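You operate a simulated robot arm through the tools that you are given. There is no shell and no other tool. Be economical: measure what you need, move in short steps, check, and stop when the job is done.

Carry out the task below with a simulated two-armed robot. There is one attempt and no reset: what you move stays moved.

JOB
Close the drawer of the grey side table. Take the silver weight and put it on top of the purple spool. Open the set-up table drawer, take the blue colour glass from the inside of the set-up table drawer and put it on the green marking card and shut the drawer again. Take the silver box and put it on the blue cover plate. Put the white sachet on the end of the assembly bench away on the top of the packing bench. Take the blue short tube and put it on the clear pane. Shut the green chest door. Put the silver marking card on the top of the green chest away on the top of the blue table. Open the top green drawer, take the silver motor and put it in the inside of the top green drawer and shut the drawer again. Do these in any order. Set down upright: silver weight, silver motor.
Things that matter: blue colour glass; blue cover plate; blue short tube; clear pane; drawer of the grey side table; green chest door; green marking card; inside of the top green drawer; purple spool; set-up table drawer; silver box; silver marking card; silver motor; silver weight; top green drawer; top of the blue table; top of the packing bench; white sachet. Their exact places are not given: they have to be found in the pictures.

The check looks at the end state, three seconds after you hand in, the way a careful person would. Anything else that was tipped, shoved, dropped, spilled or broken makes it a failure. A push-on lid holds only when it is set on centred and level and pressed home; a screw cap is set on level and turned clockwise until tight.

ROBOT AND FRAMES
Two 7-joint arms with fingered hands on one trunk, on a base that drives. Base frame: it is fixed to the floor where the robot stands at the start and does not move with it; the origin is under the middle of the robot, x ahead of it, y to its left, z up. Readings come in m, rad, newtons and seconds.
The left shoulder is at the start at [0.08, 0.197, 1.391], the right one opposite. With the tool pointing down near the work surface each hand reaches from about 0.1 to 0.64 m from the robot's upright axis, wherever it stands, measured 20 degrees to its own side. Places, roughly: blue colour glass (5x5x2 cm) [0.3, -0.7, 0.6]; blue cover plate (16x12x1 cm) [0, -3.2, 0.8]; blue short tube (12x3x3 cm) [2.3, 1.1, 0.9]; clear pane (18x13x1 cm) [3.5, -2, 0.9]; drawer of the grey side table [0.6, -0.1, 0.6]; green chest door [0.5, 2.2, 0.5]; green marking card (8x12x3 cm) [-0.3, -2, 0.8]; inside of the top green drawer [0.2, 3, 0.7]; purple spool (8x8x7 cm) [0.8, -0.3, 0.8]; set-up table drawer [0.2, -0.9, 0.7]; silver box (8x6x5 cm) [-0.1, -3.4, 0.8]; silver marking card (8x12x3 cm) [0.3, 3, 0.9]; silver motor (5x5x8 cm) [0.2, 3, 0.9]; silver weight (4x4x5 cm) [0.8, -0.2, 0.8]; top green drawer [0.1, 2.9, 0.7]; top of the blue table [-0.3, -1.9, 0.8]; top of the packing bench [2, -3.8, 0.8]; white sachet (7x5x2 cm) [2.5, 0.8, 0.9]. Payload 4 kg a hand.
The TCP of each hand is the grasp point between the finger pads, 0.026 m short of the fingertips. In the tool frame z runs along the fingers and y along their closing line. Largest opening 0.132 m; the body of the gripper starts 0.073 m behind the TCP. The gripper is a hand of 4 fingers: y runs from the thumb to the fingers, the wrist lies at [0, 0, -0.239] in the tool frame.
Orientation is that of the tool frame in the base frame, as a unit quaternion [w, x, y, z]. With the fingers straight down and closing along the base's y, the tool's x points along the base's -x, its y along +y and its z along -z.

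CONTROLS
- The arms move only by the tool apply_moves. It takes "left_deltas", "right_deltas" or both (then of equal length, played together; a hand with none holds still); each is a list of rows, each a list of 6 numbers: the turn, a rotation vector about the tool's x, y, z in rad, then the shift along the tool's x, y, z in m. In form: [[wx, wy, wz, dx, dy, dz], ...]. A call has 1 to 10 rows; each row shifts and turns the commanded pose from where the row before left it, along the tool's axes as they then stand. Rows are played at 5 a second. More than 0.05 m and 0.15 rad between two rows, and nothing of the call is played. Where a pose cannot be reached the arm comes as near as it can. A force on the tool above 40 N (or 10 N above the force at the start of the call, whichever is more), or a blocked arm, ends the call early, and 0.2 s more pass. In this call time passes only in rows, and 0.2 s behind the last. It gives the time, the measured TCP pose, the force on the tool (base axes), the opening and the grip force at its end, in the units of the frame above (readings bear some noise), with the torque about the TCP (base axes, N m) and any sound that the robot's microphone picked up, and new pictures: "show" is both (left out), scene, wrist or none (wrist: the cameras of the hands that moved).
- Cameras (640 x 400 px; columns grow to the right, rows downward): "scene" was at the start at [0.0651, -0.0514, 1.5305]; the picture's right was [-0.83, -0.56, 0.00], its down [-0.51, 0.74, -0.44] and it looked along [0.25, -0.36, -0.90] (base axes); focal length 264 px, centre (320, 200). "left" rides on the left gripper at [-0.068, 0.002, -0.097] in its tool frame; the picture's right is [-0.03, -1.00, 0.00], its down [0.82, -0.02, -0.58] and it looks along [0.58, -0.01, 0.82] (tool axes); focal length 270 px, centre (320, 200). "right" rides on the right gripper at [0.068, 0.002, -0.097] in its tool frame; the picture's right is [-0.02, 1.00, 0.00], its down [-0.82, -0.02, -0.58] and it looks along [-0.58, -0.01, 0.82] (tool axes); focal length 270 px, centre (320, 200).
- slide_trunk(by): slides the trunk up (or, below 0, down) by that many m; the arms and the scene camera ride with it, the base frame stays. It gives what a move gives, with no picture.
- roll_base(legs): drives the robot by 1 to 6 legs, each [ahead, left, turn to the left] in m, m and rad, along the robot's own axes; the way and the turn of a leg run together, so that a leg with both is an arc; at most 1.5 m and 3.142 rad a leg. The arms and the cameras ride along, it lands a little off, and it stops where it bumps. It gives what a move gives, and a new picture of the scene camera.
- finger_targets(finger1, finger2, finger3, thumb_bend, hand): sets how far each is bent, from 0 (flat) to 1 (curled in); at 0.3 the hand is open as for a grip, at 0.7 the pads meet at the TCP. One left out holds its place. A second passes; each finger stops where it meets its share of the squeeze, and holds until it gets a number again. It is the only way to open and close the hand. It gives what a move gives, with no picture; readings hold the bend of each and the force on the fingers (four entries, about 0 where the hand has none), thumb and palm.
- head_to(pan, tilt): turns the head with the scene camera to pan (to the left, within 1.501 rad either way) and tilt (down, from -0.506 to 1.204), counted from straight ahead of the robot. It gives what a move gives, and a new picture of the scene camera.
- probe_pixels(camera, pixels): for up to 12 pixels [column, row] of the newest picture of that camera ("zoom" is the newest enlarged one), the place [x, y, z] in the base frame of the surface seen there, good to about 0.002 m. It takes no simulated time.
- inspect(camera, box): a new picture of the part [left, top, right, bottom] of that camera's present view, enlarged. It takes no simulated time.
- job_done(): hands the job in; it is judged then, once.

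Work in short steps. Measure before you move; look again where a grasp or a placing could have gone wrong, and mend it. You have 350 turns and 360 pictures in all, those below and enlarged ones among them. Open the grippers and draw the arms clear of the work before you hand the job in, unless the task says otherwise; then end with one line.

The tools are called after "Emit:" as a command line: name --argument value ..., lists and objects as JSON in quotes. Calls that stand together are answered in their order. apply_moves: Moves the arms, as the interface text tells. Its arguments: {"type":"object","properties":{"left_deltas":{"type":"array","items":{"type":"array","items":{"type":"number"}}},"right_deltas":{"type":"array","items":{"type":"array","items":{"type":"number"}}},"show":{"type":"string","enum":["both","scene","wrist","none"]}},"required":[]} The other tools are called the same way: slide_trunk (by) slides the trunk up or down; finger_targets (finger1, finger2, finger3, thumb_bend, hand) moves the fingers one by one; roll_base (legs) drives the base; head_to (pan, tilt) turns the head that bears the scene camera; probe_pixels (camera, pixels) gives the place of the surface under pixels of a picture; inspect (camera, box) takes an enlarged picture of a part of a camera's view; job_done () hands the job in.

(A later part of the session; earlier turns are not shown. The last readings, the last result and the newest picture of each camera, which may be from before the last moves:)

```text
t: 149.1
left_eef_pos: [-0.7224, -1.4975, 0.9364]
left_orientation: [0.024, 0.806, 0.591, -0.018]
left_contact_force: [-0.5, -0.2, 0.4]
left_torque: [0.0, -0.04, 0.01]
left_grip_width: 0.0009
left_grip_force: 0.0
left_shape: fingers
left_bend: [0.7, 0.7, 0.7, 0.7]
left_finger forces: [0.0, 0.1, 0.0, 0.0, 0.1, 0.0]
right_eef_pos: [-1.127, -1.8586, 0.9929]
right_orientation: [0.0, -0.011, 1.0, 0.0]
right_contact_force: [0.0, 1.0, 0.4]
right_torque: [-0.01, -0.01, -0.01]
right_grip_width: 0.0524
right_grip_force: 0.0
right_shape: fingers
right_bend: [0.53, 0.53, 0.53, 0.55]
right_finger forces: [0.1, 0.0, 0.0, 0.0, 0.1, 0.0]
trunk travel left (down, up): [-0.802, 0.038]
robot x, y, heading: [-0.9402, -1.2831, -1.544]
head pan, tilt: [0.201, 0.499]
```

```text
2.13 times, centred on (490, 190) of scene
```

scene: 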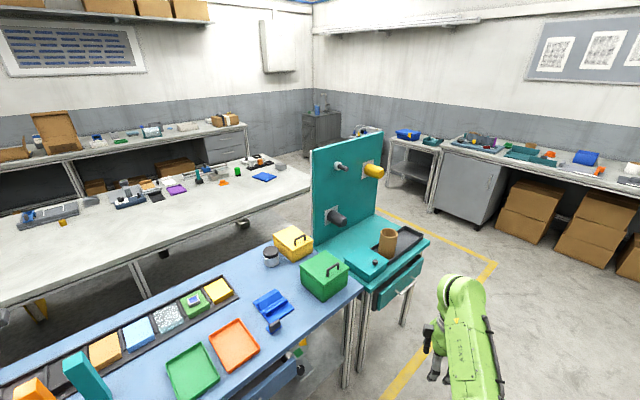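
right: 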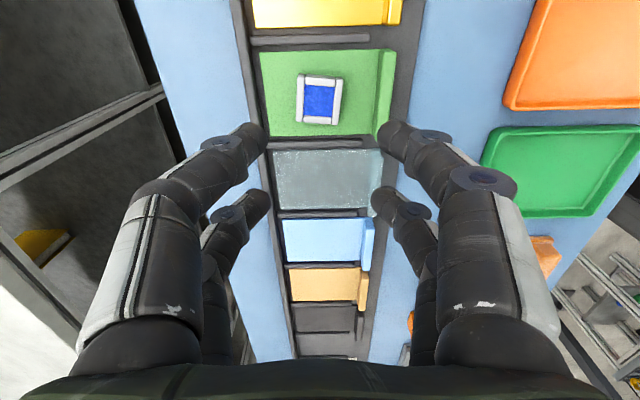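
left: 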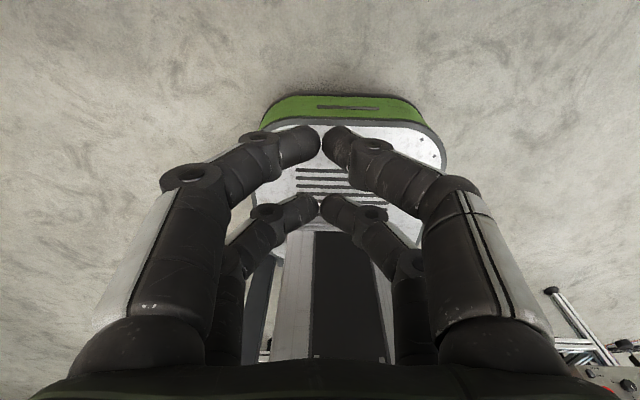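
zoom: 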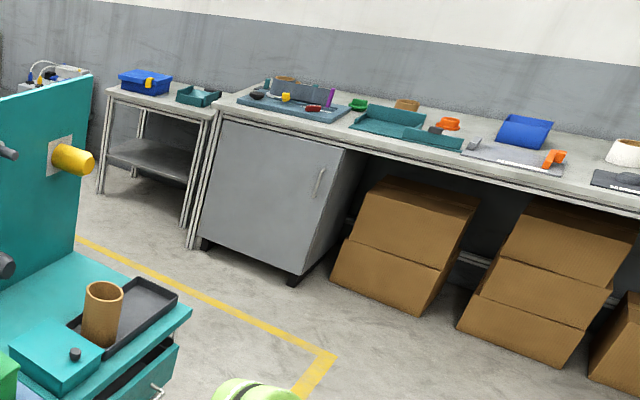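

Blue plate at (-0.065,-3.188,0.828); grey/silver box at (-0.122,-3.38,0.864) near the end of the long white bench. I'll approach from the bench's end: drive round the teal table first.

Emit:
roll_base --legs '[[0, 0, -0.646], [1.5, 0, 0], [0.12, 0.3, 0], [0, 0, 3.14]]'

Emit:
head_to --pan -0.6 --tilt 0.6

```text
t: 166.9
left_eef_pos: [-1.6271, -2.4679, 0.9365]
left_orientation: [0.026, -0.213, 0.977, 0.014]
left_contact_force: [-0.4, -0.2, -0.1]
left_torque: [-0.01, 0.0, 0.01]
left_grip_width: 0.0006
left_grip_force: 0.0
left_shape: fingers
left_bend: [0.7, 0.7, 0.7, 0.7]
left_finger forces: [0.1, 0.1, 0.0, 0.0, 0.0, 0.0]
right_eef_pos: [-1.0895, -2.5245, 0.9916]
right_orientation: [0.0, 0.918, -0.396, 0.0]
right_contact_force: [0.4, -0.4, 0.4]
right_torque: [0.0, 0.0, -0.01]
right_grip_width: 0.0522
right_grip_force: 0.0
right_shape: fingers
right_bend: [0.53, 0.53, 0.53, 0.55]
right_finger forces: [0.1, 0.1, 0.0, 0.1, 0.1, 0.0]
trunk travel left (down, up): [-0.802, 0.038]
robot x, y, heading: [-1.6442, -2.7707, 0.763]
head pan, tilt: [0.201, 0.499]
```

scene: 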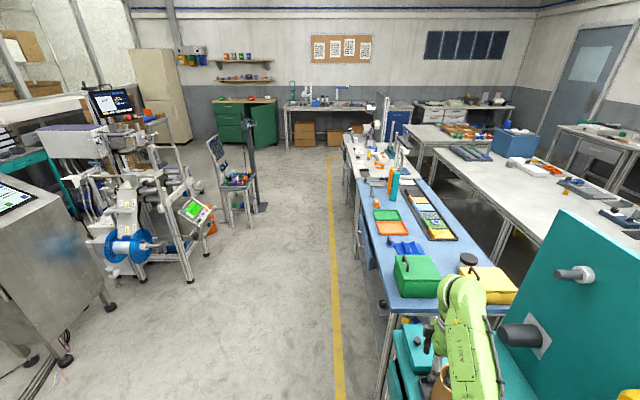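

```text
t: 168.0
left_eef_pos: [-1.6255, -2.4673, 0.9359]
left_orientation: [0.026, -0.213, 0.976, 0.016]
left_contact_force: [-0.2, -0.1, 0.2]
left_torque: [-0.01, 0.02, -0.02]
left_grip_width: 0.0009
left_grip_force: 0.0
left_shape: fingers
left_bend: [0.7, 0.7, 0.7, 0.7]
left_finger forces: [0.1, 0.0, 0.1, 0.1, 0.0, 0.1]
right_eef_pos: [-1.0883, -2.5237, 0.9917]
right_orientation: [0.001, 0.919, -0.395, -0.001]
right_contact_force: [0.2, 0.3, 0.6]
right_torque: [-0.01, 0.0, -0.01]
right_grip_width: 0.0523
right_grip_force: 0.0
right_shape: fingers
right_bend: [0.53, 0.53, 0.53, 0.55]
right_finger forces: [0.0, 0.0, 0.1, 0.1, 0.1, 0.0]
trunk travel left (down, up): [-0.802, 0.038]
robot x, y, heading: [-1.639, -2.7692, 0.762]
head pan, tilt: [-0.6, 0.6]
```

scene: 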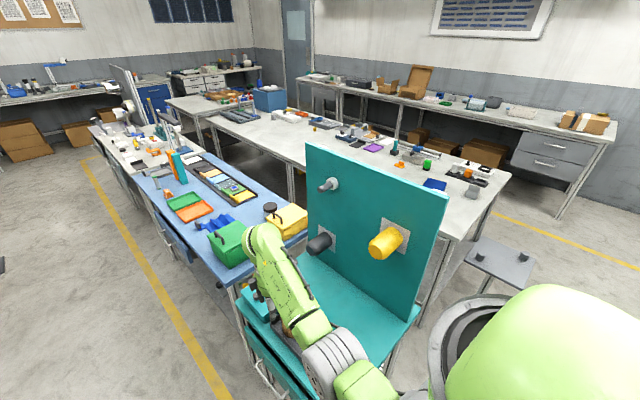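

The teal board and a grey stool are near my path. I probe their extents.

Emit:
probe_pixels --camera "scene" --pixels '[[445, 195], [410, 312], [310, 150], [415, 318], [500, 262], [532, 262], [468, 262], [505, 175], [455, 235], [475, 190], [435, 185], [240, 325]]'

Emit:
head_to --pan -1.3 --tilt 0.7

```text
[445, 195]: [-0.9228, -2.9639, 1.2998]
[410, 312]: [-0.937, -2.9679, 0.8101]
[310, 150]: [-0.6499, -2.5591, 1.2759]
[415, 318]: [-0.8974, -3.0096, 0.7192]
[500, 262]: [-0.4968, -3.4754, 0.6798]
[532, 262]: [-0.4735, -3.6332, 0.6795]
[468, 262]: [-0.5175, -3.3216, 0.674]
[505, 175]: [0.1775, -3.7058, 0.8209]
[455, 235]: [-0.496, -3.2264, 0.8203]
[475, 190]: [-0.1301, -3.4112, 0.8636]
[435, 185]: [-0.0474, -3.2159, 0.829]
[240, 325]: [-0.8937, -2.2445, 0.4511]
```

```text
t: 169.1
left_eef_pos: [-1.6257, -2.4661, 0.936]
left_orientation: [0.026, -0.214, 0.976, 0.015]
left_contact_force: [-0.4, -0.9, -0.2]
left_torque: [-0.01, -0.01, 0.01]
left_grip_width: 0.001
left_grip_force: 0.1
left_shape: fingers
left_bend: [0.7, 0.7, 0.7, 0.7]
left_finger forces: [0.0, 0.0, 0.0, 0.1, 0.0, 0.0]
right_eef_pos: [-1.0892, -2.5237, 0.9921]
right_orientation: [-0.001, 0.918, -0.396, 0.001]
right_contact_force: [0.3, -0.2, -1.1]
right_torque: [0.02, -0.01, 0.0]
right_grip_width: 0.0524
right_grip_force: 0.0
right_shape: fingers
right_bend: [0.53, 0.53, 0.53, 0.55]
right_finger forces: [0.0, 0.1, 0.0, 0.0, 0.0, 0.0]
trunk travel left (down, up): [-0.802, 0.038]
robot x, y, heading: [-1.638, -2.772, 0.759]
head pan, tilt: [-1.3, 0.7]
```

scene: 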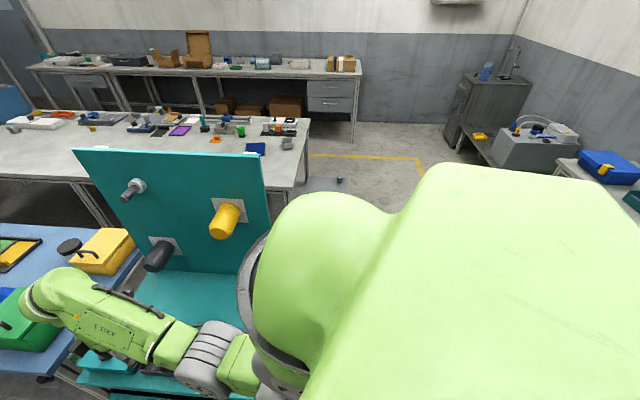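

Obstacles mapped: stool at t 3.0–3.25, n −1.5…−1.73; bench end at t=2.91. I'll square up, back off 0.45, shift right ~1.78, then approach the bench end; left arm will do the work.

Emit:
roll_base --legs '[[0, 0, 0.19], [-0.45, 0, 0], [0, -0.9, 0], [0, -0.88, 0]]'

Emit:
head_to --pan 0.2 --tilt 0.75

```text
t: 180.9
left_eef_pos: [-0.5354, -3.8435, 0.9358]
left_orientation: [0.024, -0.309, 0.951, 0.017]
left_contact_force: [0.1, 0.0, 0.1]
left_torque: [0.02, 0.01, -0.01]
left_grip_width: 0.0011
left_grip_force: 0.0
left_shape: fingers
left_bend: [0.7, 0.7, 0.7, 0.7]
left_finger forces: [0.0, 0.0, 0.1, 0.1, 0.1, 0.1]
right_eef_pos: [0.0041, -3.7938, 0.9915]
right_orientation: [0.0, 0.953, -0.304, 0.0]
right_contact_force: [0.4, -0.1, 0.9]
right_torque: [0.01, 0.0, 0.0]
right_grip_width: 0.0521
right_grip_force: 0.2
right_shape: fingers
right_bend: [0.53, 0.53, 0.53, 0.55]
right_finger forces: [0.0, 0.1, 0.0, 0.0, 0.0, 0.0]
trunk travel left (down, up): [-0.802, 0.038]
robot x, y, heading: [-0.4868, -4.1464, 0.957]
head pan, tilt: [-1.3, 0.7]
```

scene: 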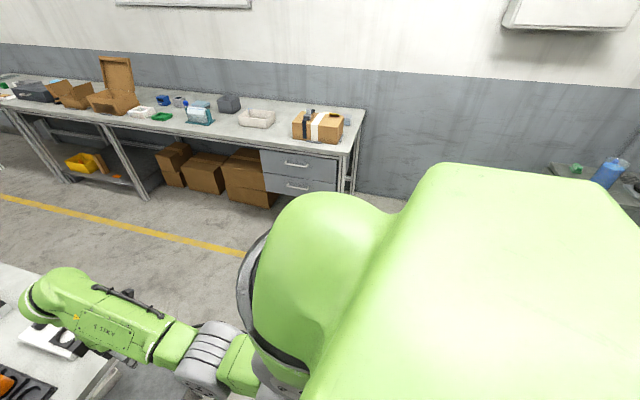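

```text
t: 182.5
left_eef_pos: [-0.5338, -3.8439, 0.9358]
left_orientation: [0.024, -0.308, 0.951, 0.017]
left_contact_force: [-0.8, 0.1, 0.4]
left_torque: [0.01, 0.02, 0.0]
left_grip_width: 0.001
left_grip_force: 0.0
left_shape: fingers
left_bend: [0.7, 0.7, 0.7, 0.7]
left_finger forces: [0.1, 0.0, 0.0, 0.0, 0.1, 0.0]
right_eef_pos: [0.0043, -3.7951, 0.9915]
right_orientation: [0.0, 0.953, -0.304, 0.001]
right_contact_force: [-0.2, -0.4, 0.5]
right_torque: [0.0, -0.03, -0.01]
right_grip_width: 0.0526
right_grip_force: 0.0
right_shape: fingers
right_bend: [0.53, 0.53, 0.53, 0.55]
right_finger forces: [0.0, 0.0, 0.0, 0.0, 0.1, 0.1]
trunk travel left (down, up): [-0.802, 0.038]
robot x, y, heading: [-0.4867, -4.1447, 0.958]
head pan, tilt: [0.201, 0.75]
```

scene: 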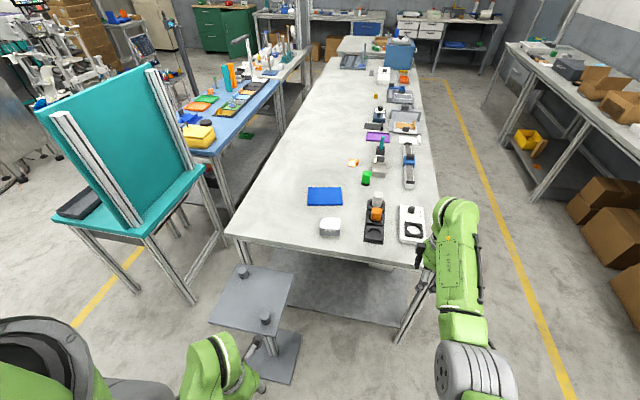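

Excellent view: plate (325,196), box (330,226). I probe them, the stool and its foot.

Emit:
probe_pixels --camera "scene" --pixels '[[325, 196], [307, 188], [342, 188], [306, 204], [343, 204], [330, 226], [320, 220], [341, 222], [330, 219], [292, 272], [300, 335], [280, 383]]'

Emit:
inspect --camera "scene" --box '[290, 160, 450, 260]'

```text
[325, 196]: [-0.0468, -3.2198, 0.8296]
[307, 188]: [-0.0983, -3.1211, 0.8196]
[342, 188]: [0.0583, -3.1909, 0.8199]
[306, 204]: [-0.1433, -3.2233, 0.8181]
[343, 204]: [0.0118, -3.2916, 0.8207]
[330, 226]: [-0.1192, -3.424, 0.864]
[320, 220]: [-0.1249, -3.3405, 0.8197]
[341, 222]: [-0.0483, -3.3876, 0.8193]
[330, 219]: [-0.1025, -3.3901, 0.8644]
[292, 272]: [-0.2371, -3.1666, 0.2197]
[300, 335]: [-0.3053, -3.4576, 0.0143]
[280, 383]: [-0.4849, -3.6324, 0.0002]
```

```text
4.00 times, centred on (370, 210) of scene
```

zoom: 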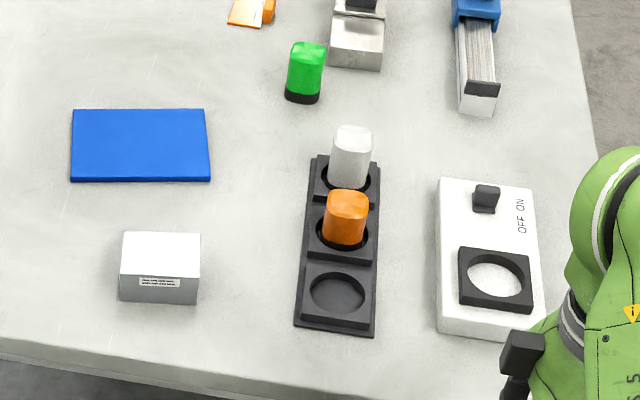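

Stool foot reaches n≈−1.76, so I shift right 6 cm and approach 0.48 m.

Emit:
roll_base --legs '[[0, -0.06, -0.006], [0.47, 0, 0]]'

Emit:
finger_targets --hand "left" --finger1 0.35 --finger2 0.35 --finger3 0.35 --thumb_bend 0.35

```text
t: 185.9
left_eef_pos: [-0.2128, -3.4974, 0.9358]
left_orientation: [0.024, -0.304, 0.952, 0.016]
left_contact_force: [-0.3, -1.2, 0.0]
left_torque: [-0.03, -0.01, -0.01]
left_grip_width: 0.0011
left_grip_force: 0.0
left_shape: fingers
left_bend: [0.7, 0.7, 0.7, 0.7]
left_finger forces: [0.0, 0.0, 0.1, 0.1, 0.0, 0.0]
right_eef_pos: [0.3272, -3.4519, 0.9915]
right_orientation: [0.0, 0.951, -0.308, 0.0]
right_contact_force: [0.0, -0.2, -0.3]
right_torque: [0.01, -0.02, 0.03]
right_grip_width: 0.0522
right_grip_force: 0.1
right_shape: fingers
right_bend: [0.53, 0.53, 0.53, 0.55]
right_finger forces: [0.1, 0.0, 0.0, 0.0, 0.0, 0.0]
trunk travel left (down, up): [-0.802, 0.038]
robot x, y, heading: [-0.1697, -3.8037, 0.951]
head pan, tilt: [0.201, 0.75]
stopped in leg 2: the robot was blocked; the commanded pose is now the measured one
```

scene: 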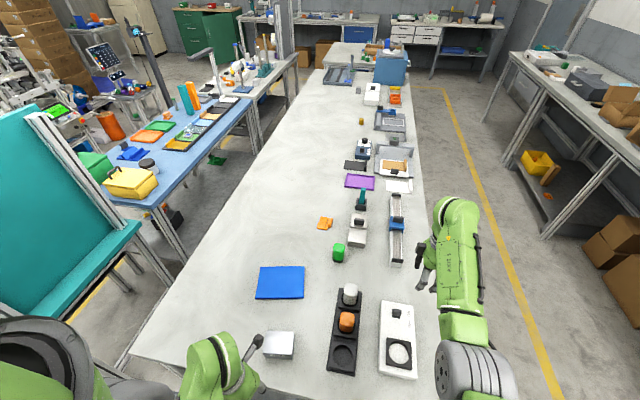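

```text
t: 186.9
left_eef_pos: [-0.2142, -3.4978, 0.9362]
left_orientation: [0.025, -0.305, 0.952, 0.017]
left_contact_force: [-0.9, 0.7, -0.2]
left_torque: [0.0, -0.02, -0.02]
left_grip_width: 0.1161
left_grip_force: 0.1
left_shape: fingers
left_bend: [0.35, 0.35, 0.35, 0.35]
left_finger forces: [0.0, 0.0, 0.0, 0.1, 0.1, 0.0]
right_eef_pos: [0.3261, -3.4548, 0.9932]
right_orientation: [-0.001, 0.951, -0.308, 0.0]
right_contact_force: [1.1, 0.4, 0.5]
right_torque: [0.01, 0.0, 0.02]
right_grip_width: 0.0523
right_grip_force: 0.1
right_shape: fingers
right_bend: [0.53, 0.53, 0.53, 0.55]
right_finger forces: [0.1, 0.0, 0.1, 0.0, 0.0, 0.0]
trunk travel left (down, up): [-0.802, 0.038]
robot x, y, heading: [-0.169, -3.8026, 0.949]
head pan, tilt: [0.201, 0.75]
```

Blocked just at the end (probably the bench's lower frame). I measure the box and plate accurately now.

Emit:
inspect --camera "scene" --box '[200, 240, 360, 380]'

Emit:
probe_pixels --camera "scene" --pixels '[[267, 333], [293, 333], [264, 356], [292, 357], [279, 345], [262, 268], [303, 268], [257, 297], [305, 297], [280, 282]]'

```text
2.86 times, centred on (280, 310) of scene
```

zoom: 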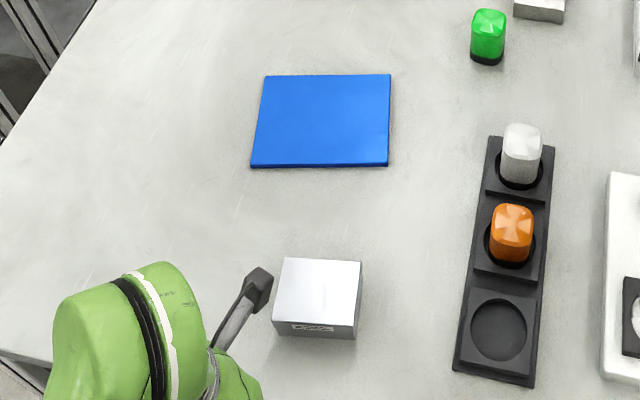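

```text
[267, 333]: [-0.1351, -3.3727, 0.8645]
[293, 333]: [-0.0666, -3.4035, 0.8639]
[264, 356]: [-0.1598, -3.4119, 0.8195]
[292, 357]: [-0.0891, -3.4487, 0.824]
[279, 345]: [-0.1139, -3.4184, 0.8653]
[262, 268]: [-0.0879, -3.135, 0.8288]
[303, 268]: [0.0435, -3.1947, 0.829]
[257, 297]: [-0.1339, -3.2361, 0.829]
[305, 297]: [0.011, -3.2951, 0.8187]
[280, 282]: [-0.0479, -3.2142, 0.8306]
```

Box centre ≈(-0.113,-3.415), yaw axis −24°; plate centre ≈(-0.045,-3.214,0.829). I yaw the left hand by +0.525 and move over the box.

Emit:
apply_moves --left_deltas '[[0.017, 0.058, -0.131, 0, 0, 0], [0, 0, -0.131, 0, 0, 0], [0, 0, -0.131, 0, 0, 0], [0, 0, -0.132, 0, 0, 0], [0, 0, 0, -0.039, -0.0193, 0], [0, 0, 0, -0.039, -0.0193, 0], [0, 0, 0, -0.039, -0.0193, 0]]' --show "both"

```text
t: 188.5
left_eef_pos: [-0.1092, -3.4171, 0.9375]
left_orientation: [-0.001, -0.541, 0.841, -0.002]
left_contact_force: [1.0, 0.5, 0.4]
left_torque: [-0.02, 0.02, 0.01]
left_grip_width: 0.1163
left_grip_force: 0.1
left_shape: fingers
left_bend: [0.35, 0.35, 0.35, 0.35]
left_finger forces: [0.1, 0.1, 0.0, 0.1, 0.0, 0.1]
right_eef_pos: [0.3265, -3.4524, 0.9921]
right_orientation: [0.0, 0.952, -0.307, 0.0]
right_contact_force: [0.1, 0.7, 0.1]
right_torque: [0.0, -0.02, 0.05]
right_grip_width: 0.0522
right_grip_force: 0.0
right_shape: fingers
right_bend: [0.53, 0.53, 0.53, 0.55]
right_finger forces: [0.0, 0.0, 0.1, 0.0, 0.0, 0.0]
trunk travel left (down, up): [-0.802, 0.038]
robot x, y, heading: [-0.1701, -3.8023, 0.951]
head pan, tilt: [0.201, 0.75]
```

scene: 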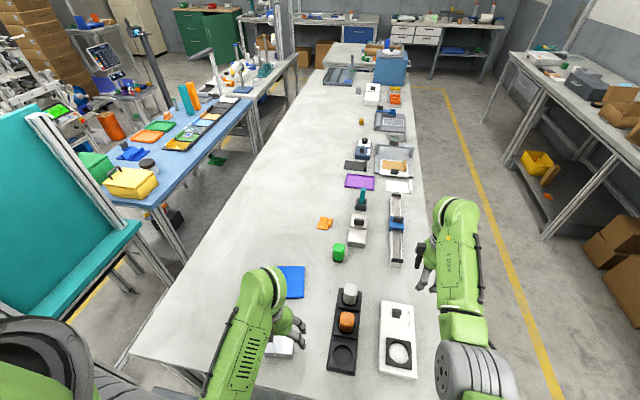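
left: 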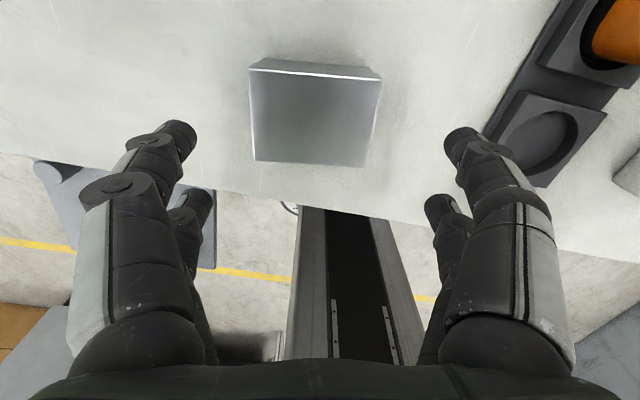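

I probe the box top's corners for exact centring.

Emit:
probe_pixels --camera "left" --pixels '[[252, 75], [376, 82], [258, 158], [366, 163], [313, 115]]'

```text
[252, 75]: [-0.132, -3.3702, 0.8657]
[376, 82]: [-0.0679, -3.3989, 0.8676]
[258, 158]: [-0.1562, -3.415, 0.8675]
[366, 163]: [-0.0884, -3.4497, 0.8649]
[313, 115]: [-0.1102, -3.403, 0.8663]
```

Centre (-0.111,-3.4085). I correct 7 mm and descend to z≈0.852, then close.

Emit:
apply_moves --left_deltas '[[0, 0, 0, -0.007, 0.005, 0.03], [0, 0, 0, 0, 0, 0.03], [0, 0, 0, 0, 0, 0.025]]' --show "none"

Emit:
finger_targets --hand "left" --finger1 0.6 --finger2 0.6 --finger3 0.6 --thumb_bend 0.6

Emit:
apply_moves --left_deltas '[[0, 0, 0, 0, 0, -0.02], [0, 0, 0, 0, 0, -0.04]]' --show "wrist"

```text
t: 189.3
left_eef_pos: [-0.1122, -3.4048, 0.8508]
left_orientation: [0.001, -0.541, 0.841, -0.002]
left_contact_force: [-0.4, 0.0, 0.1]
left_torque: [0.04, 0.03, 0.01]
left_grip_width: 0.1162
left_grip_force: 0.1
left_shape: fingers
left_bend: [0.35, 0.35, 0.35, 0.35]
left_finger forces: [0.0, 0.0, 0.0, 0.1, 0.0, 0.0]
right_eef_pos: [0.3263, -3.4541, 0.9923]
right_orientation: [0.0, 0.952, -0.308, 0.0]
right_contact_force: [0.4, 0.3, 0.0]
right_torque: [0.03, 0.0, -0.02]
right_grip_width: 0.0524
right_grip_force: 0.0
right_shape: fingers
right_bend: [0.53, 0.53, 0.53, 0.55]
right_finger forces: [0.0, 0.0, 0.1, 0.1, 0.0, 0.0]
trunk travel left (down, up): [-0.802, 0.038]
robot x, y, heading: [-0.1671, -3.8004, 0.952]
head pan, tilt: [0.201, 0.75]
```

```text
t: 190.3
left_eef_pos: [-0.1127, -3.4057, 0.8509]
left_orientation: [0.002, -0.541, 0.841, 0.0]
left_contact_force: [4.0, 2.3, 13.7]
left_torque: [-0.17, -0.25, 0.08]
left_grip_width: 0.0756
left_grip_force: 25.5
left_shape: fingers
left_bend: [0.46, 0.46, 0.5, 0.53]
left_finger forces: [11.8, 11.2, 15.9, 0.0, 12.7, 0.0]
right_eef_pos: [0.3264, -3.4537, 0.9919]
right_orientation: [-0.001, 0.951, -0.308, -0.001]
right_contact_force: [0.4, 0.1, 0.9]
right_torque: [0.03, 0.0, 0.01]
right_grip_width: 0.0522
right_grip_force: 0.0
right_shape: fingers
right_bend: [0.53, 0.53, 0.53, 0.55]
right_finger forces: [0.1, 0.0, 0.0, 0.0, 0.0, 0.1]
trunk travel left (down, up): [-0.802, 0.038]
robot x, y, heading: [-0.1681, -3.8005, 0.95]
head pan, tilt: [0.201, 0.75]
```

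```text
t: 190.9
left_eef_pos: [-0.115, -3.4063, 0.9103]
left_orientation: [0.0, -0.541, 0.841, -0.001]
left_contact_force: [0.9, -0.6, -1.6]
left_torque: [0.01, -0.01, 0.0]
left_grip_width: 0.0756
left_grip_force: 20.1
left_shape: fingers
left_bend: [0.46, 0.45, 0.5, 0.54]
left_finger forces: [9.8, 9.8, 7.6, 0.1, 11.9, 0.1]
right_eef_pos: [0.3256, -3.4541, 0.992]
right_orientation: [-0.001, 0.952, -0.307, 0.0]
right_contact_force: [-0.8, -0.3, 0.4]
right_torque: [0.0, -0.01, 0.01]
right_grip_width: 0.0521
right_grip_force: 0.1
right_shape: fingers
right_bend: [0.53, 0.53, 0.53, 0.55]
right_finger forces: [0.0, 0.0, 0.1, 0.1, 0.0, 0.1]
trunk travel left (down, up): [-0.802, 0.038]
robot x, y, heading: [-0.1717, -3.8016, 0.952]
head pan, tilt: [0.201, 0.75]
```

left: 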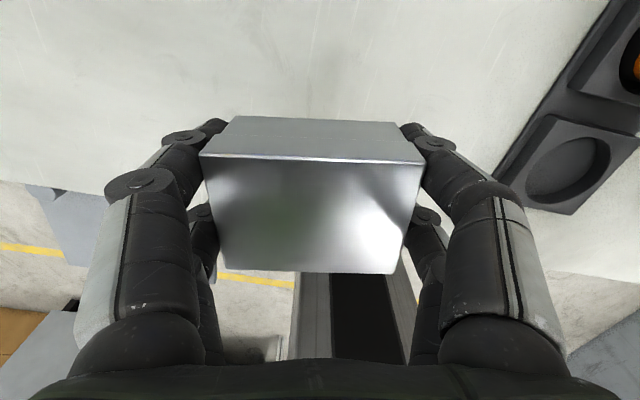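

Box held level. I carry it to the plate centre (-0.045,-3.214).

Emit:
apply_moves --left_deltas '[[0, 0, 0, -0.0408, 0.0031, 0], [0, 0, 0, -0.0408, 0.0031, 0], [0, 0, 0, -0.0408, 0.0031, 0], [0, 0, 0, -0.0408, 0.0031, 0], [0, 0, 0, -0.0408, 0.0031, 0]]' --show "both"

```text
t: 192.1
left_eef_pos: [-0.0424, -3.2141, 0.9097]
left_orientation: [-0.001, -0.54, 0.842, -0.003]
left_contact_force: [0.2, 0.7, -1.5]
left_torque: [-0.03, -0.02, 0.03]
left_grip_width: 0.0756
left_grip_force: 19.8
left_shape: fingers
left_bend: [0.46, 0.45, 0.5, 0.54]
left_finger forces: [9.8, 9.6, 7.7, 0.0, 11.9, 0.0]
right_eef_pos: [0.3271, -3.4518, 0.9916]
right_orientation: [0.0, 0.952, -0.307, -0.001]
right_contact_force: [1.2, -0.6, -0.2]
right_torque: [0.0, 0.01, 0.02]
right_grip_width: 0.0525
right_grip_force: 0.0
right_shape: fingers
right_bend: [0.53, 0.53, 0.53, 0.55]
right_finger forces: [0.1, 0.0, 0.0, 0.0, 0.0, 0.0]
trunk travel left (down, up): [-0.802, 0.038]
robot x, y, heading: [-0.1719, -3.803, 0.953]
head pan, tilt: [0.201, 0.75]
```

scene: 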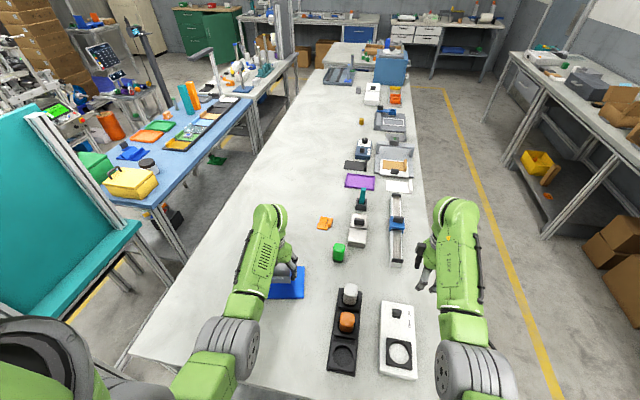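
left: 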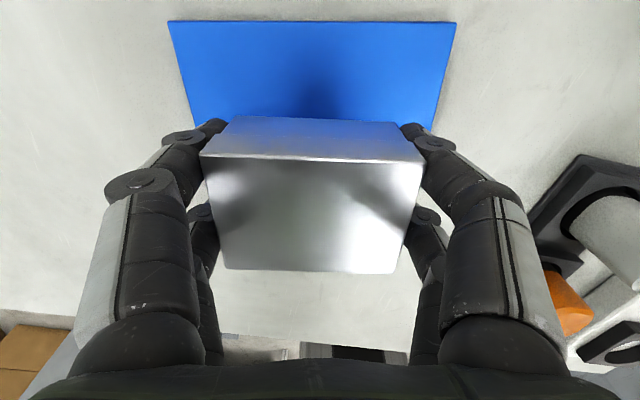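

Aligned over the plate. I lower and creep to contact.

Emit:
apply_moves --left_deltas '[[0, 0, 0, 0, 0, 0.025], [0, 0, 0, 0, 0, 0.02], [0, 0, 0, 0, 0, 0.003], [0, 0, 0, 0, 0, 0.002]]' --show "none"

```text
t: 193.1
left_eef_pos: [-0.0422, -3.2154, 0.8607]
left_orientation: [0.001, -0.54, 0.841, -0.001]
left_contact_force: [-0.9, 0.1, 4.4]
left_torque: [-0.15, -0.08, -0.02]
left_grip_width: 0.0756
left_grip_force: 21.8
left_shape: fingers
left_bend: [0.46, 0.45, 0.51, 0.54]
left_finger forces: [9.7, 9.8, 12.2, 0.0, 11.9, 0.0]
right_eef_pos: [0.3255, -3.4533, 0.994]
right_orientation: [-0.001, 0.952, -0.307, 0.001]
right_contact_force: [0.9, 0.5, 0.7]
right_torque: [-0.01, 0.01, -0.04]
right_grip_width: 0.0521
right_grip_force: 0.2
right_shape: fingers
right_bend: [0.53, 0.53, 0.53, 0.55]
right_finger forces: [0.0, 0.1, 0.0, 0.0, 0.0, 0.0]
trunk travel left (down, up): [-0.802, 0.038]
robot x, y, heading: [-0.1655, -3.8023, 0.954]
head pan, tilt: [0.201, 0.75]
```

Contact (+4 N). I release and lift away.

Emit:
finger_targets --hand "left" --finger1 0.36 --finger2 0.36 --finger3 0.36 --thumb_bend 0.36

Emit:
apply_moves --left_deltas '[[0, 0, 0, 0, 0, -0.02], [0, 0, 0, 0, 0, -0.04], [0, 0, 0, 0.02, 0, -0.035], [0, 0, 0, 0.045, 0, 0], [0, 0, 0, 0.045, 0, 0], [0, 0, 0, 0.045, 0, 0], [0, 0, 0, 0.045, 0, 0]]' --show "both"

```text
t: 194.1
left_eef_pos: [-0.0435, -3.2156, 0.8608]
left_orientation: [0.0, -0.541, 0.841, -0.001]
left_contact_force: [0.0, -0.5, -0.7]
left_torque: [0.0, 0.02, 0.0]
left_grip_width: 0.1127
left_grip_force: 0.2
left_shape: fingers
left_bend: [0.36, 0.36, 0.36, 0.36]
left_finger forces: [0.1, 0.0, 0.0, 0.0, 0.1, 0.1]
right_eef_pos: [0.3249, -3.4525, 0.9906]
right_orientation: [0.0, 0.952, -0.308, 0.0]
right_contact_force: [-0.4, 0.9, 0.6]
right_torque: [0.05, 0.02, 0.01]
right_grip_width: 0.0525
right_grip_force: 0.0
right_shape: fingers
right_bend: [0.53, 0.53, 0.53, 0.55]
right_finger forces: [0.1, 0.0, 0.0, 0.1, 0.0, 0.0]
trunk travel left (down, up): [-0.802, 0.038]
robot x, y, heading: [-0.168, -3.7991, 0.949]
head pan, tilt: [0.201, 0.75]
```

```text
t: 195.7
left_eef_pos: [-0.131, -3.3993, 0.9599]
left_orientation: [0.002, -0.541, 0.841, -0.001]
left_contact_force: [-0.4, 0.1, 0.1]
left_torque: [-0.02, 0.0, 0.02]
left_grip_width: 0.1128
left_grip_force: 0.0
left_shape: fingers
left_bend: [0.36, 0.36, 0.36, 0.36]
left_finger forces: [0.0, 0.0, 0.0, 0.0, 0.0, 0.0]
right_eef_pos: [0.3252, -3.4551, 0.9935]
right_orientation: [-0.001, 0.951, -0.309, -0.001]
right_contact_force: [-0.1, -0.3, 0.0]
right_torque: [-0.01, -0.03, 0.0]
right_grip_width: 0.0522
right_grip_force: 0.1
right_shape: fingers
right_bend: [0.53, 0.53, 0.53, 0.55]
right_finger forces: [0.0, 0.0, 0.0, 0.0, 0.0, 0.0]
trunk travel left (down, up): [-0.802, 0.038]
robot x, y, heading: [-0.169, -3.8004, 0.948]
head pan, tilt: [0.201, 0.75]
```

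scene: 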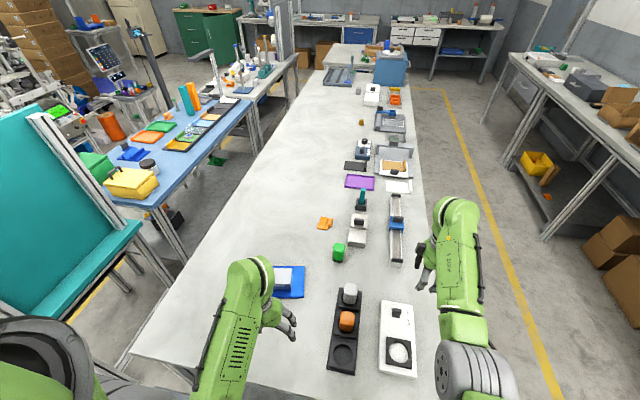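
left: 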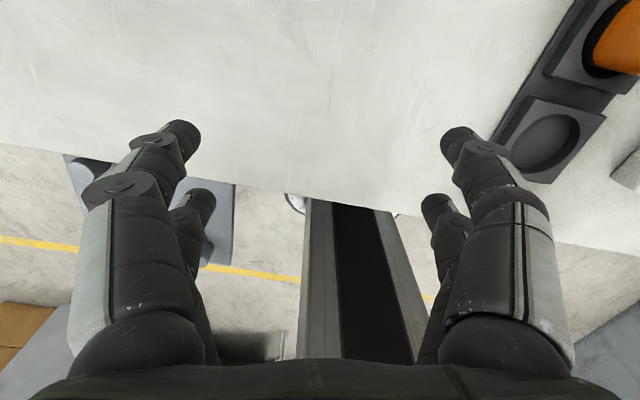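

The silver box is on the blue plate. To plan the next trip, I probe the aisle and benches in this view.

Emit:
probe_pixels --camera "scene" --pixels '[[512, 55], [550, 95], [600, 100], [625, 85], [420, 90], [395, 60], [345, 48], [370, 85], [300, 22], [440, 22], [325, 75], [205, 15]]'

Emit:
inspect --camera "scene" --box '[230, 0, 640, 130]'

```text
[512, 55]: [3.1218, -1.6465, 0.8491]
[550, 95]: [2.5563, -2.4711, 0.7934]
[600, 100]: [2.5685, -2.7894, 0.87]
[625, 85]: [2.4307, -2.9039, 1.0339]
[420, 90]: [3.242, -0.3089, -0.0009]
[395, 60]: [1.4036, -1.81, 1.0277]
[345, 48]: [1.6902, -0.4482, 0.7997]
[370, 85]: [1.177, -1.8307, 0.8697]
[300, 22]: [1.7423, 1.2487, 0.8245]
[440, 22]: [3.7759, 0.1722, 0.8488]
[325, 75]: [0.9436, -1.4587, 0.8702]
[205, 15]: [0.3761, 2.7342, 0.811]
```

```text
1.56 times, centred on (435, 65) of scene
```

zoom: 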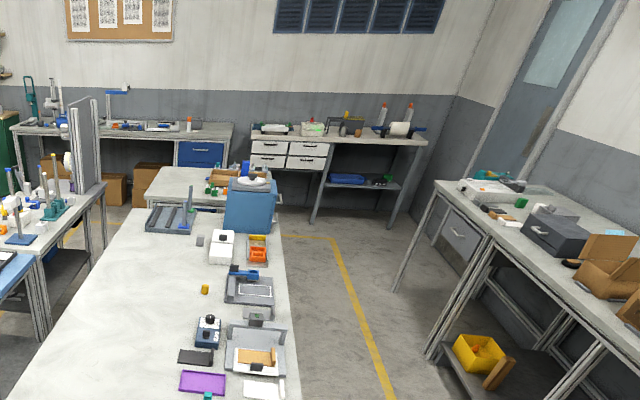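

Aisle between the long bench (n −2.3) and the wall bench (n −3.5) is clear. I drive along it toward the assembly bench.

Emit:
roll_base --legs '[[-0.15, 0, 0], [0, -0.68, 0], [1.5, 0, 0], [1.5, 0, 0], [1.4, 0, 0]]'

Emit:
head_to --pan 0.5 --tilt 0.5

```text
t: 220.9
left_eef_pos: [3.1824, -0.5315, 0.9594]
left_orientation: [0.001, -0.48, 0.877, -0.001]
left_contact_force: [0.4, 0.9, 0.3]
left_torque: [0.01, -0.02, -0.02]
left_grip_width: 0.1127
left_grip_force: 0.1
left_shape: fingers
left_bend: [0.36, 0.36, 0.36, 0.36]
left_finger forces: [0.0, 0.0, 0.0, 0.1, 0.1, 0.1]
right_eef_pos: [3.6259, -0.6506, 0.9933]
right_orientation: [-0.001, 0.927, -0.375, 0.0]
right_contact_force: [0.4, 0.2, -0.3]
right_torque: [0.03, 0.01, -0.01]
right_grip_width: 0.0523
right_grip_force: 0.0
right_shape: fingers
right_bend: [0.53, 0.53, 0.53, 0.55]
right_finger forces: [0.0, 0.1, 0.1, 0.1, 0.0, 0.0]
trunk travel left (down, up): [-0.802, 0.038]
robot x, y, heading: [3.084, -0.9256, 0.805]
head pan, tilt: [0.201, 0.75]
```

scene: 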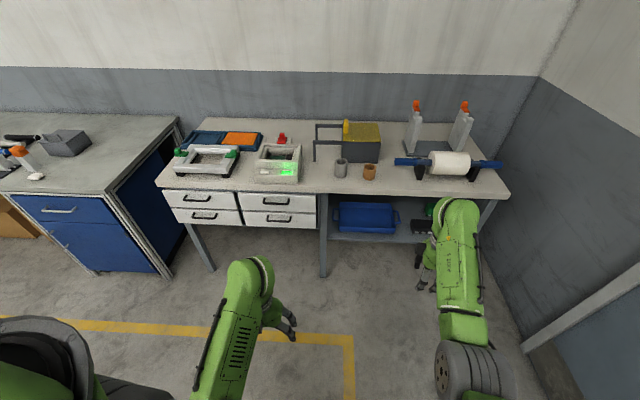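

```text
t: 221.8
left_eef_pos: [3.184, -0.5299, 0.9576]
left_orientation: [-0.001, -0.48, 0.877, -0.001]
left_contact_force: [-0.8, -0.1, -0.1]
left_torque: [0.02, 0.03, -0.02]
left_grip_width: 0.1129
left_grip_force: 0.1
left_shape: fingers
left_bend: [0.36, 0.36, 0.36, 0.36]
left_finger forces: [0.0, 0.0, 0.0, 0.0, 0.0, 0.0]
right_eef_pos: [3.6278, -0.649, 0.9922]
right_orientation: [0.0, 0.927, -0.375, 0.0]
right_contact_force: [-1.0, -0.8, 0.5]
right_torque: [0.0, 0.01, 0.04]
right_grip_width: 0.0522
right_grip_force: 0.0
right_shape: fingers
right_bend: [0.53, 0.53, 0.53, 0.55]
right_finger forces: [0.0, 0.0, 0.0, 0.0, 0.0, 0.0]
trunk travel left (down, up): [-0.802, 0.038]
robot x, y, heading: [3.0867, -0.9253, 0.809]
head pan, tilt: [0.499, 0.499]
```

scene: 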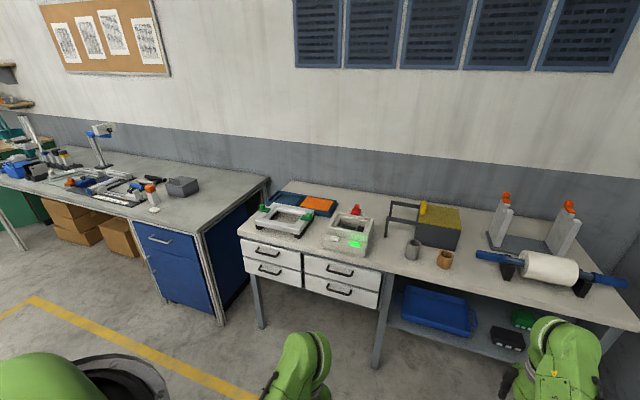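

The assembly bench is on the left, with a small white item near (153,205). I zoom there.

Emit:
inspect --camera "scene" --box '[0, 110, 240, 240]'

Emit:
probe_pixels --camera "scene" --pixels '[[153, 207], [205, 228], [268, 178], [183, 186], [130, 185], [100, 165], [240, 228], [90, 185], [265, 325], [220, 325]]'

```text
2.67 times, centred on (120, 175) of scene
```

zoom: 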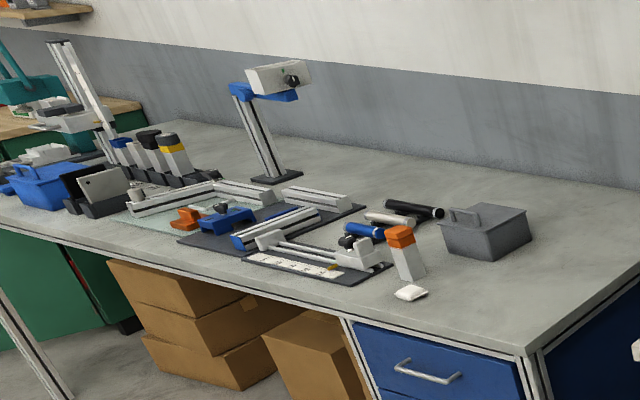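

```text
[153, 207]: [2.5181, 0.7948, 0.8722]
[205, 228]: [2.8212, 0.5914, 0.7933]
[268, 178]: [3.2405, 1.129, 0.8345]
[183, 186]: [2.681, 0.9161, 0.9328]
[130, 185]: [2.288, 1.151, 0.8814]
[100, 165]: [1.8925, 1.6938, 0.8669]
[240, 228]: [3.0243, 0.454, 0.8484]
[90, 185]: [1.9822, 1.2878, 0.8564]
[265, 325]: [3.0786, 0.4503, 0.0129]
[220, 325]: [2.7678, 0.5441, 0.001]
```

Sachet at ≈(2.518,0.795); blue short tube near (136,187). I square up and drive in front of the assembly bench.

Emit:
probe_pixels --camera "scene" --pixels '[[136, 187], [131, 186], [142, 188], [153, 210]]'

Emit:
roll_base --legs '[[0, 0, 0.142], [0.45, 0, 0], [0, 0.85, 0], [0, 0.8, 0]]'

Emit:
head_to --pan 0.0 --tilt 0.85

```text
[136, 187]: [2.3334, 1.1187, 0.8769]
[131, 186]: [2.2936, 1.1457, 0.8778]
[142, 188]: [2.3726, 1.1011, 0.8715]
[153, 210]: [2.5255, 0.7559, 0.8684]
```

```text
t: 233.2
left_eef_pos: [1.9969, 0.7987, 0.9584]
left_orientation: [-0.001, -0.554, 0.833, -0.001]
left_contact_force: [0.0, -1.0, 0.6]
left_torque: [0.0, 0.03, 0.01]
left_grip_width: 0.1128
left_grip_force: 0.1
left_shape: fingers
left_bend: [0.36, 0.36, 0.36, 0.36]
left_finger forces: [0.1, 0.0, 0.1, 0.0, 0.0, 0.0]
right_eef_pos: [2.4538, 0.7579, 0.9905]
right_orientation: [-0.001, 0.956, -0.294, -0.001]
right_contact_force: [0.9, 0.0, -0.8]
right_torque: [-0.03, 0.01, 0.06]
right_grip_width: 0.0524
right_grip_force: 0.1
right_shape: fingers
right_bend: [0.53, 0.53, 0.53, 0.55]
right_finger forces: [0.1, 0.1, 0.1, 0.0, 0.0, 0.0]
trunk travel left (down, up): [-0.802, 0.038]
robot x, y, heading: [1.9676, 0.3933, 0.981]
head pan, tilt: [0.499, 0.499]
```

scene: 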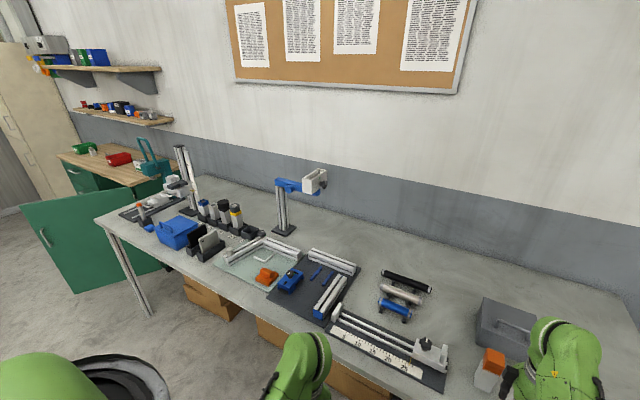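

```text
t: 234.1
left_eef_pos: [1.9961, 0.7996, 0.958]
left_orientation: [0.001, -0.554, 0.832, -0.002]
left_contact_force: [0.1, -0.1, 0.2]
left_torque: [-0.01, 0.0, 0.04]
left_grip_width: 0.1129
left_grip_force: 0.0
left_shape: fingers
left_bend: [0.36, 0.36, 0.36, 0.36]
left_finger forces: [0.0, 0.0, 0.0, 0.0, 0.0, 0.1]
right_eef_pos: [2.4522, 0.7579, 0.9916]
right_orientation: [0.0, 0.956, -0.294, 0.0]
right_contact_force: [-0.1, -0.3, 0.3]
right_torque: [0.02, -0.03, -0.01]
right_grip_width: 0.0522
right_grip_force: 0.0
right_shape: fingers
right_bend: [0.53, 0.53, 0.53, 0.55]
right_finger forces: [0.0, 0.0, 0.1, 0.1, 0.1, 0.0]
trunk travel left (down, up): [-0.802, 0.038]
robot x, y, heading: [1.9692, 0.3939, 0.976]
head pan, tilt: [0.0, 0.85]
```

scene: 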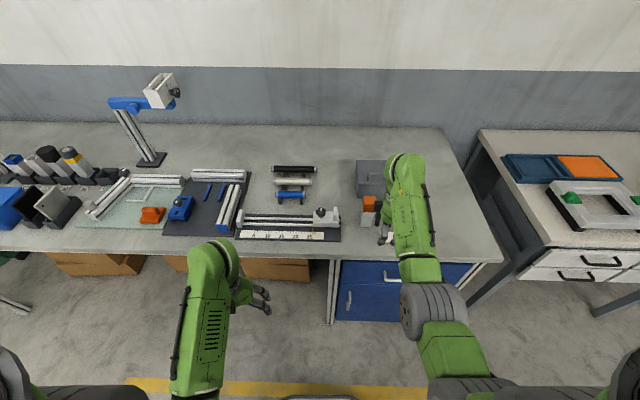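

Very near. I zoom onto the tubes and the sachet.

Emit:
inspect --camera "scene" --box '[220, 140, 420, 270]'

Emit:
probe_pixels --camera "scene" --pixels '[[277, 196], [290, 196], [304, 196], [290, 192], [275, 184], [310, 183], [387, 239], [368, 205], [367, 225], [325, 215], [323, 240], [280, 218]]'

```text
3.08 times, centred on (320, 205) of scene
```

zoom: 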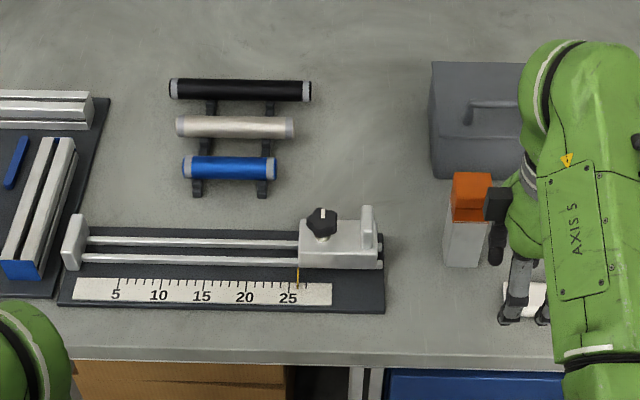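

```text
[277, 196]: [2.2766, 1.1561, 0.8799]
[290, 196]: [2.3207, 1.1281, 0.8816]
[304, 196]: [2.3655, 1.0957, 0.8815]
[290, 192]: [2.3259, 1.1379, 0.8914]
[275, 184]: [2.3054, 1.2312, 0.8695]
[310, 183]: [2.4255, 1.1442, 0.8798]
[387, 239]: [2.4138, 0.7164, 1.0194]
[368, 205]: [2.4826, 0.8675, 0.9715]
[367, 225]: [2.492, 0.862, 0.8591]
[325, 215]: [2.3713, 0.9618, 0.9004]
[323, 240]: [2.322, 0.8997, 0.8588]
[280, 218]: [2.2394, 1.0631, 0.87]
```

Tube axis runs ≈(0.83,-0.56), centre ≈(2.326,1.137,0.876). I pull the right hand back 0.2 (clear of the orange tower), then roll ahead 0.25.

Emit:
apply_moves --right_deltas '[[0, 0, 0, 0, 0.045, 0], [0, 0, 0, 0, 0.045, 0], [0, 0, 0, 0, 0.045, 0], [0, 0, 0, 0, 0.045, 0], [0, 0, 0, 0, 0.02, 0]]' --show "none"

Emit:
roll_base --legs '[[0.24, 0.03, -0.025]]'

```text
t: 235.3
left_eef_pos: [1.9953, 0.7967, 0.9588]
left_orientation: [0.001, -0.553, 0.833, -0.002]
left_contact_force: [0.2, 0.1, -0.1]
left_torque: [-0.01, -0.02, 0.01]
left_grip_width: 0.1127
left_grip_force: 0.2
left_shape: fingers
left_bend: [0.36, 0.36, 0.36, 0.36]
left_finger forces: [0.0, 0.0, 0.1, 0.0, 0.0, 0.0]
right_eef_pos: [2.3405, 0.5903, 0.9908]
right_orientation: [-0.001, 0.956, -0.294, 0.001]
right_contact_force: [-0.2, 0.6, -0.3]
right_torque: [-0.04, -0.02, -0.01]
right_grip_width: 0.0523
right_grip_force: 0.1
right_shape: fingers
right_bend: [0.53, 0.53, 0.53, 0.55]
right_finger forces: [0.0, 0.0, 0.0, 0.1, 0.0, 0.0]
trunk travel left (down, up): [-0.802, 0.038]
robot x, y, heading: [1.9698, 0.3961, 0.978]
head pan, tilt: [0.0, 0.85]
```

```text
t: 237.1
left_eef_pos: [2.1092, 1.0022, 0.9604]
left_orientation: [0.002, -0.544, 0.839, -0.001]
left_contact_force: [0.1, -0.3, 0.5]
left_torque: [0.04, -0.03, 0.03]
left_grip_width: 0.1127
left_grip_force: 0.2
left_shape: fingers
left_bend: [0.36, 0.36, 0.36, 0.36]
left_finger forces: [0.0, 0.0, 0.0, 0.0, 0.0, 0.0]
right_eef_pos: [2.4488, 0.7854, 0.9909]
right_orientation: [-0.003, 0.953, -0.303, 0.001]
right_contact_force: [0.2, -1.2, 0.7]
right_torque: [0.05, 0.01, 0.02]
right_grip_width: 0.0524
right_grip_force: 0.1
right_shape: fingers
right_bend: [0.53, 0.53, 0.53, 0.55]
right_finger forces: [0.0, 0.0, 0.1, 0.0, 0.0, 0.1]
trunk travel left (down, up): [-0.802, 0.038]
robot x, y, heading: [2.0728, 0.5985, 0.962]
head pan, tilt: [0.0, 0.85]
```

scene: 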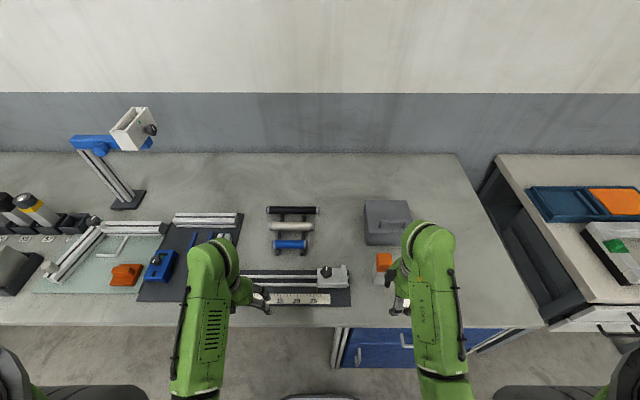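

For a cross grip on the tube the left hand must yaw by −1.74. I rotate in place first.

Emit:
apply_moves --left_deltas '[[0, 0, 0.145, 0, 0, 0], [0, 0, 0.145, 0, 0, 0], [0, 0, 0.145, 0, 0, 0], [0, 0, 0.145, 0, 0, 0], [0, 0, 0.145, 0, 0, 0], [0, 0, 0.145, 0, 0, 0], [0, 0, 0.145, 0, 0, 0], [0, 0, 0.145, 0, 0, 0], [0, 0, 0.145, 0, 0, 0], [0, 0, 0.145, 0, 0, 0]]' --show "none"

Emit:
apply_moves --left_deltas '[[0, 0, 0.145, 0, 0, 0], [0, 0, 0.145, 0, 0, 0]]' --show "wrist"

```text
t: 239.2
left_eef_pos: [2.1784, 0.9255, 0.8954]
left_orientation: [0.001, 0.147, 0.989, 0.002]
left_contact_force: [-0.1, -0.1, -0.1]
left_torque: [0.0, -0.01, 0.0]
left_grip_width: 0.1133
left_grip_force: 0.0
left_shape: fingers
left_bend: [0.36, 0.36, 0.36, 0.36]
left_finger forces: [0.0, 0.0, 0.1, 0.0, 0.1, 0.0]
left hand out of reach, approached as far as the arm can: row 7, 8, 9, 10
right_eef_pos: [2.4505, 0.7887, 0.9891]
right_orientation: [0.0, 0.953, -0.303, 0.0]
right_contact_force: [0.1, -0.3, -0.4]
right_torque: [0.01, -0.01, -0.03]
right_grip_width: 0.0523
right_grip_force: 0.0
right_shape: fingers
right_bend: [0.53, 0.53, 0.53, 0.55]
right_finger forces: [0.1, 0.0, 0.0, 0.1, 0.0, 0.0]
trunk travel left (down, up): [-0.802, 0.038]
robot x, y, heading: [2.0738, 0.6033, 0.958]
head pan, tilt: [0.0, 0.85]
```

```text
t: 239.8
left_eef_pos: [2.1976, 0.8654, 0.8759]
left_orientation: [0.002, 0.288, 0.958, 0.004]
left_contact_force: [-3.8, 3.9, 14.2]
left_torque: [1.01, -0.49, 0.38]
left_grip_width: 0.1198
left_grip_force: 6.7
left_shape: fingers
left_bend: [0.32, 0.33, 0.36, 0.36]
left_finger forces: [5.9, 8.5, 0.1, 0.0, 0.0, 0.0]
left hand out of reach, approached as far as the arm can: row 1, 2
right_eef_pos: [2.4495, 0.7887, 0.9908]
right_orientation: [-0.001, 0.953, -0.303, 0.0]
right_contact_force: [0.4, -0.5, -0.9]
right_torque: [0.0, 0.0, -0.01]
right_grip_width: 0.0523
right_grip_force: 0.1
right_shape: fingers
right_bend: [0.53, 0.53, 0.53, 0.55]
right_finger forces: [0.0, 0.0, 0.0, 0.0, 0.0, 0.0]
trunk travel left (down, up): [-0.802, 0.038]
robot x, y, heading: [2.0731, 0.6002, 0.955]
head pan, tilt: [0.0, 0.85]
```

left: 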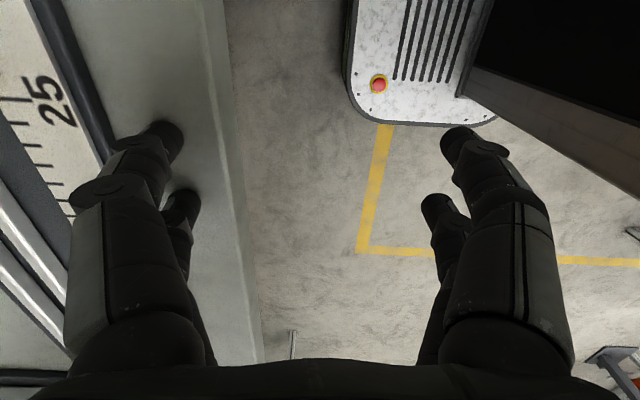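

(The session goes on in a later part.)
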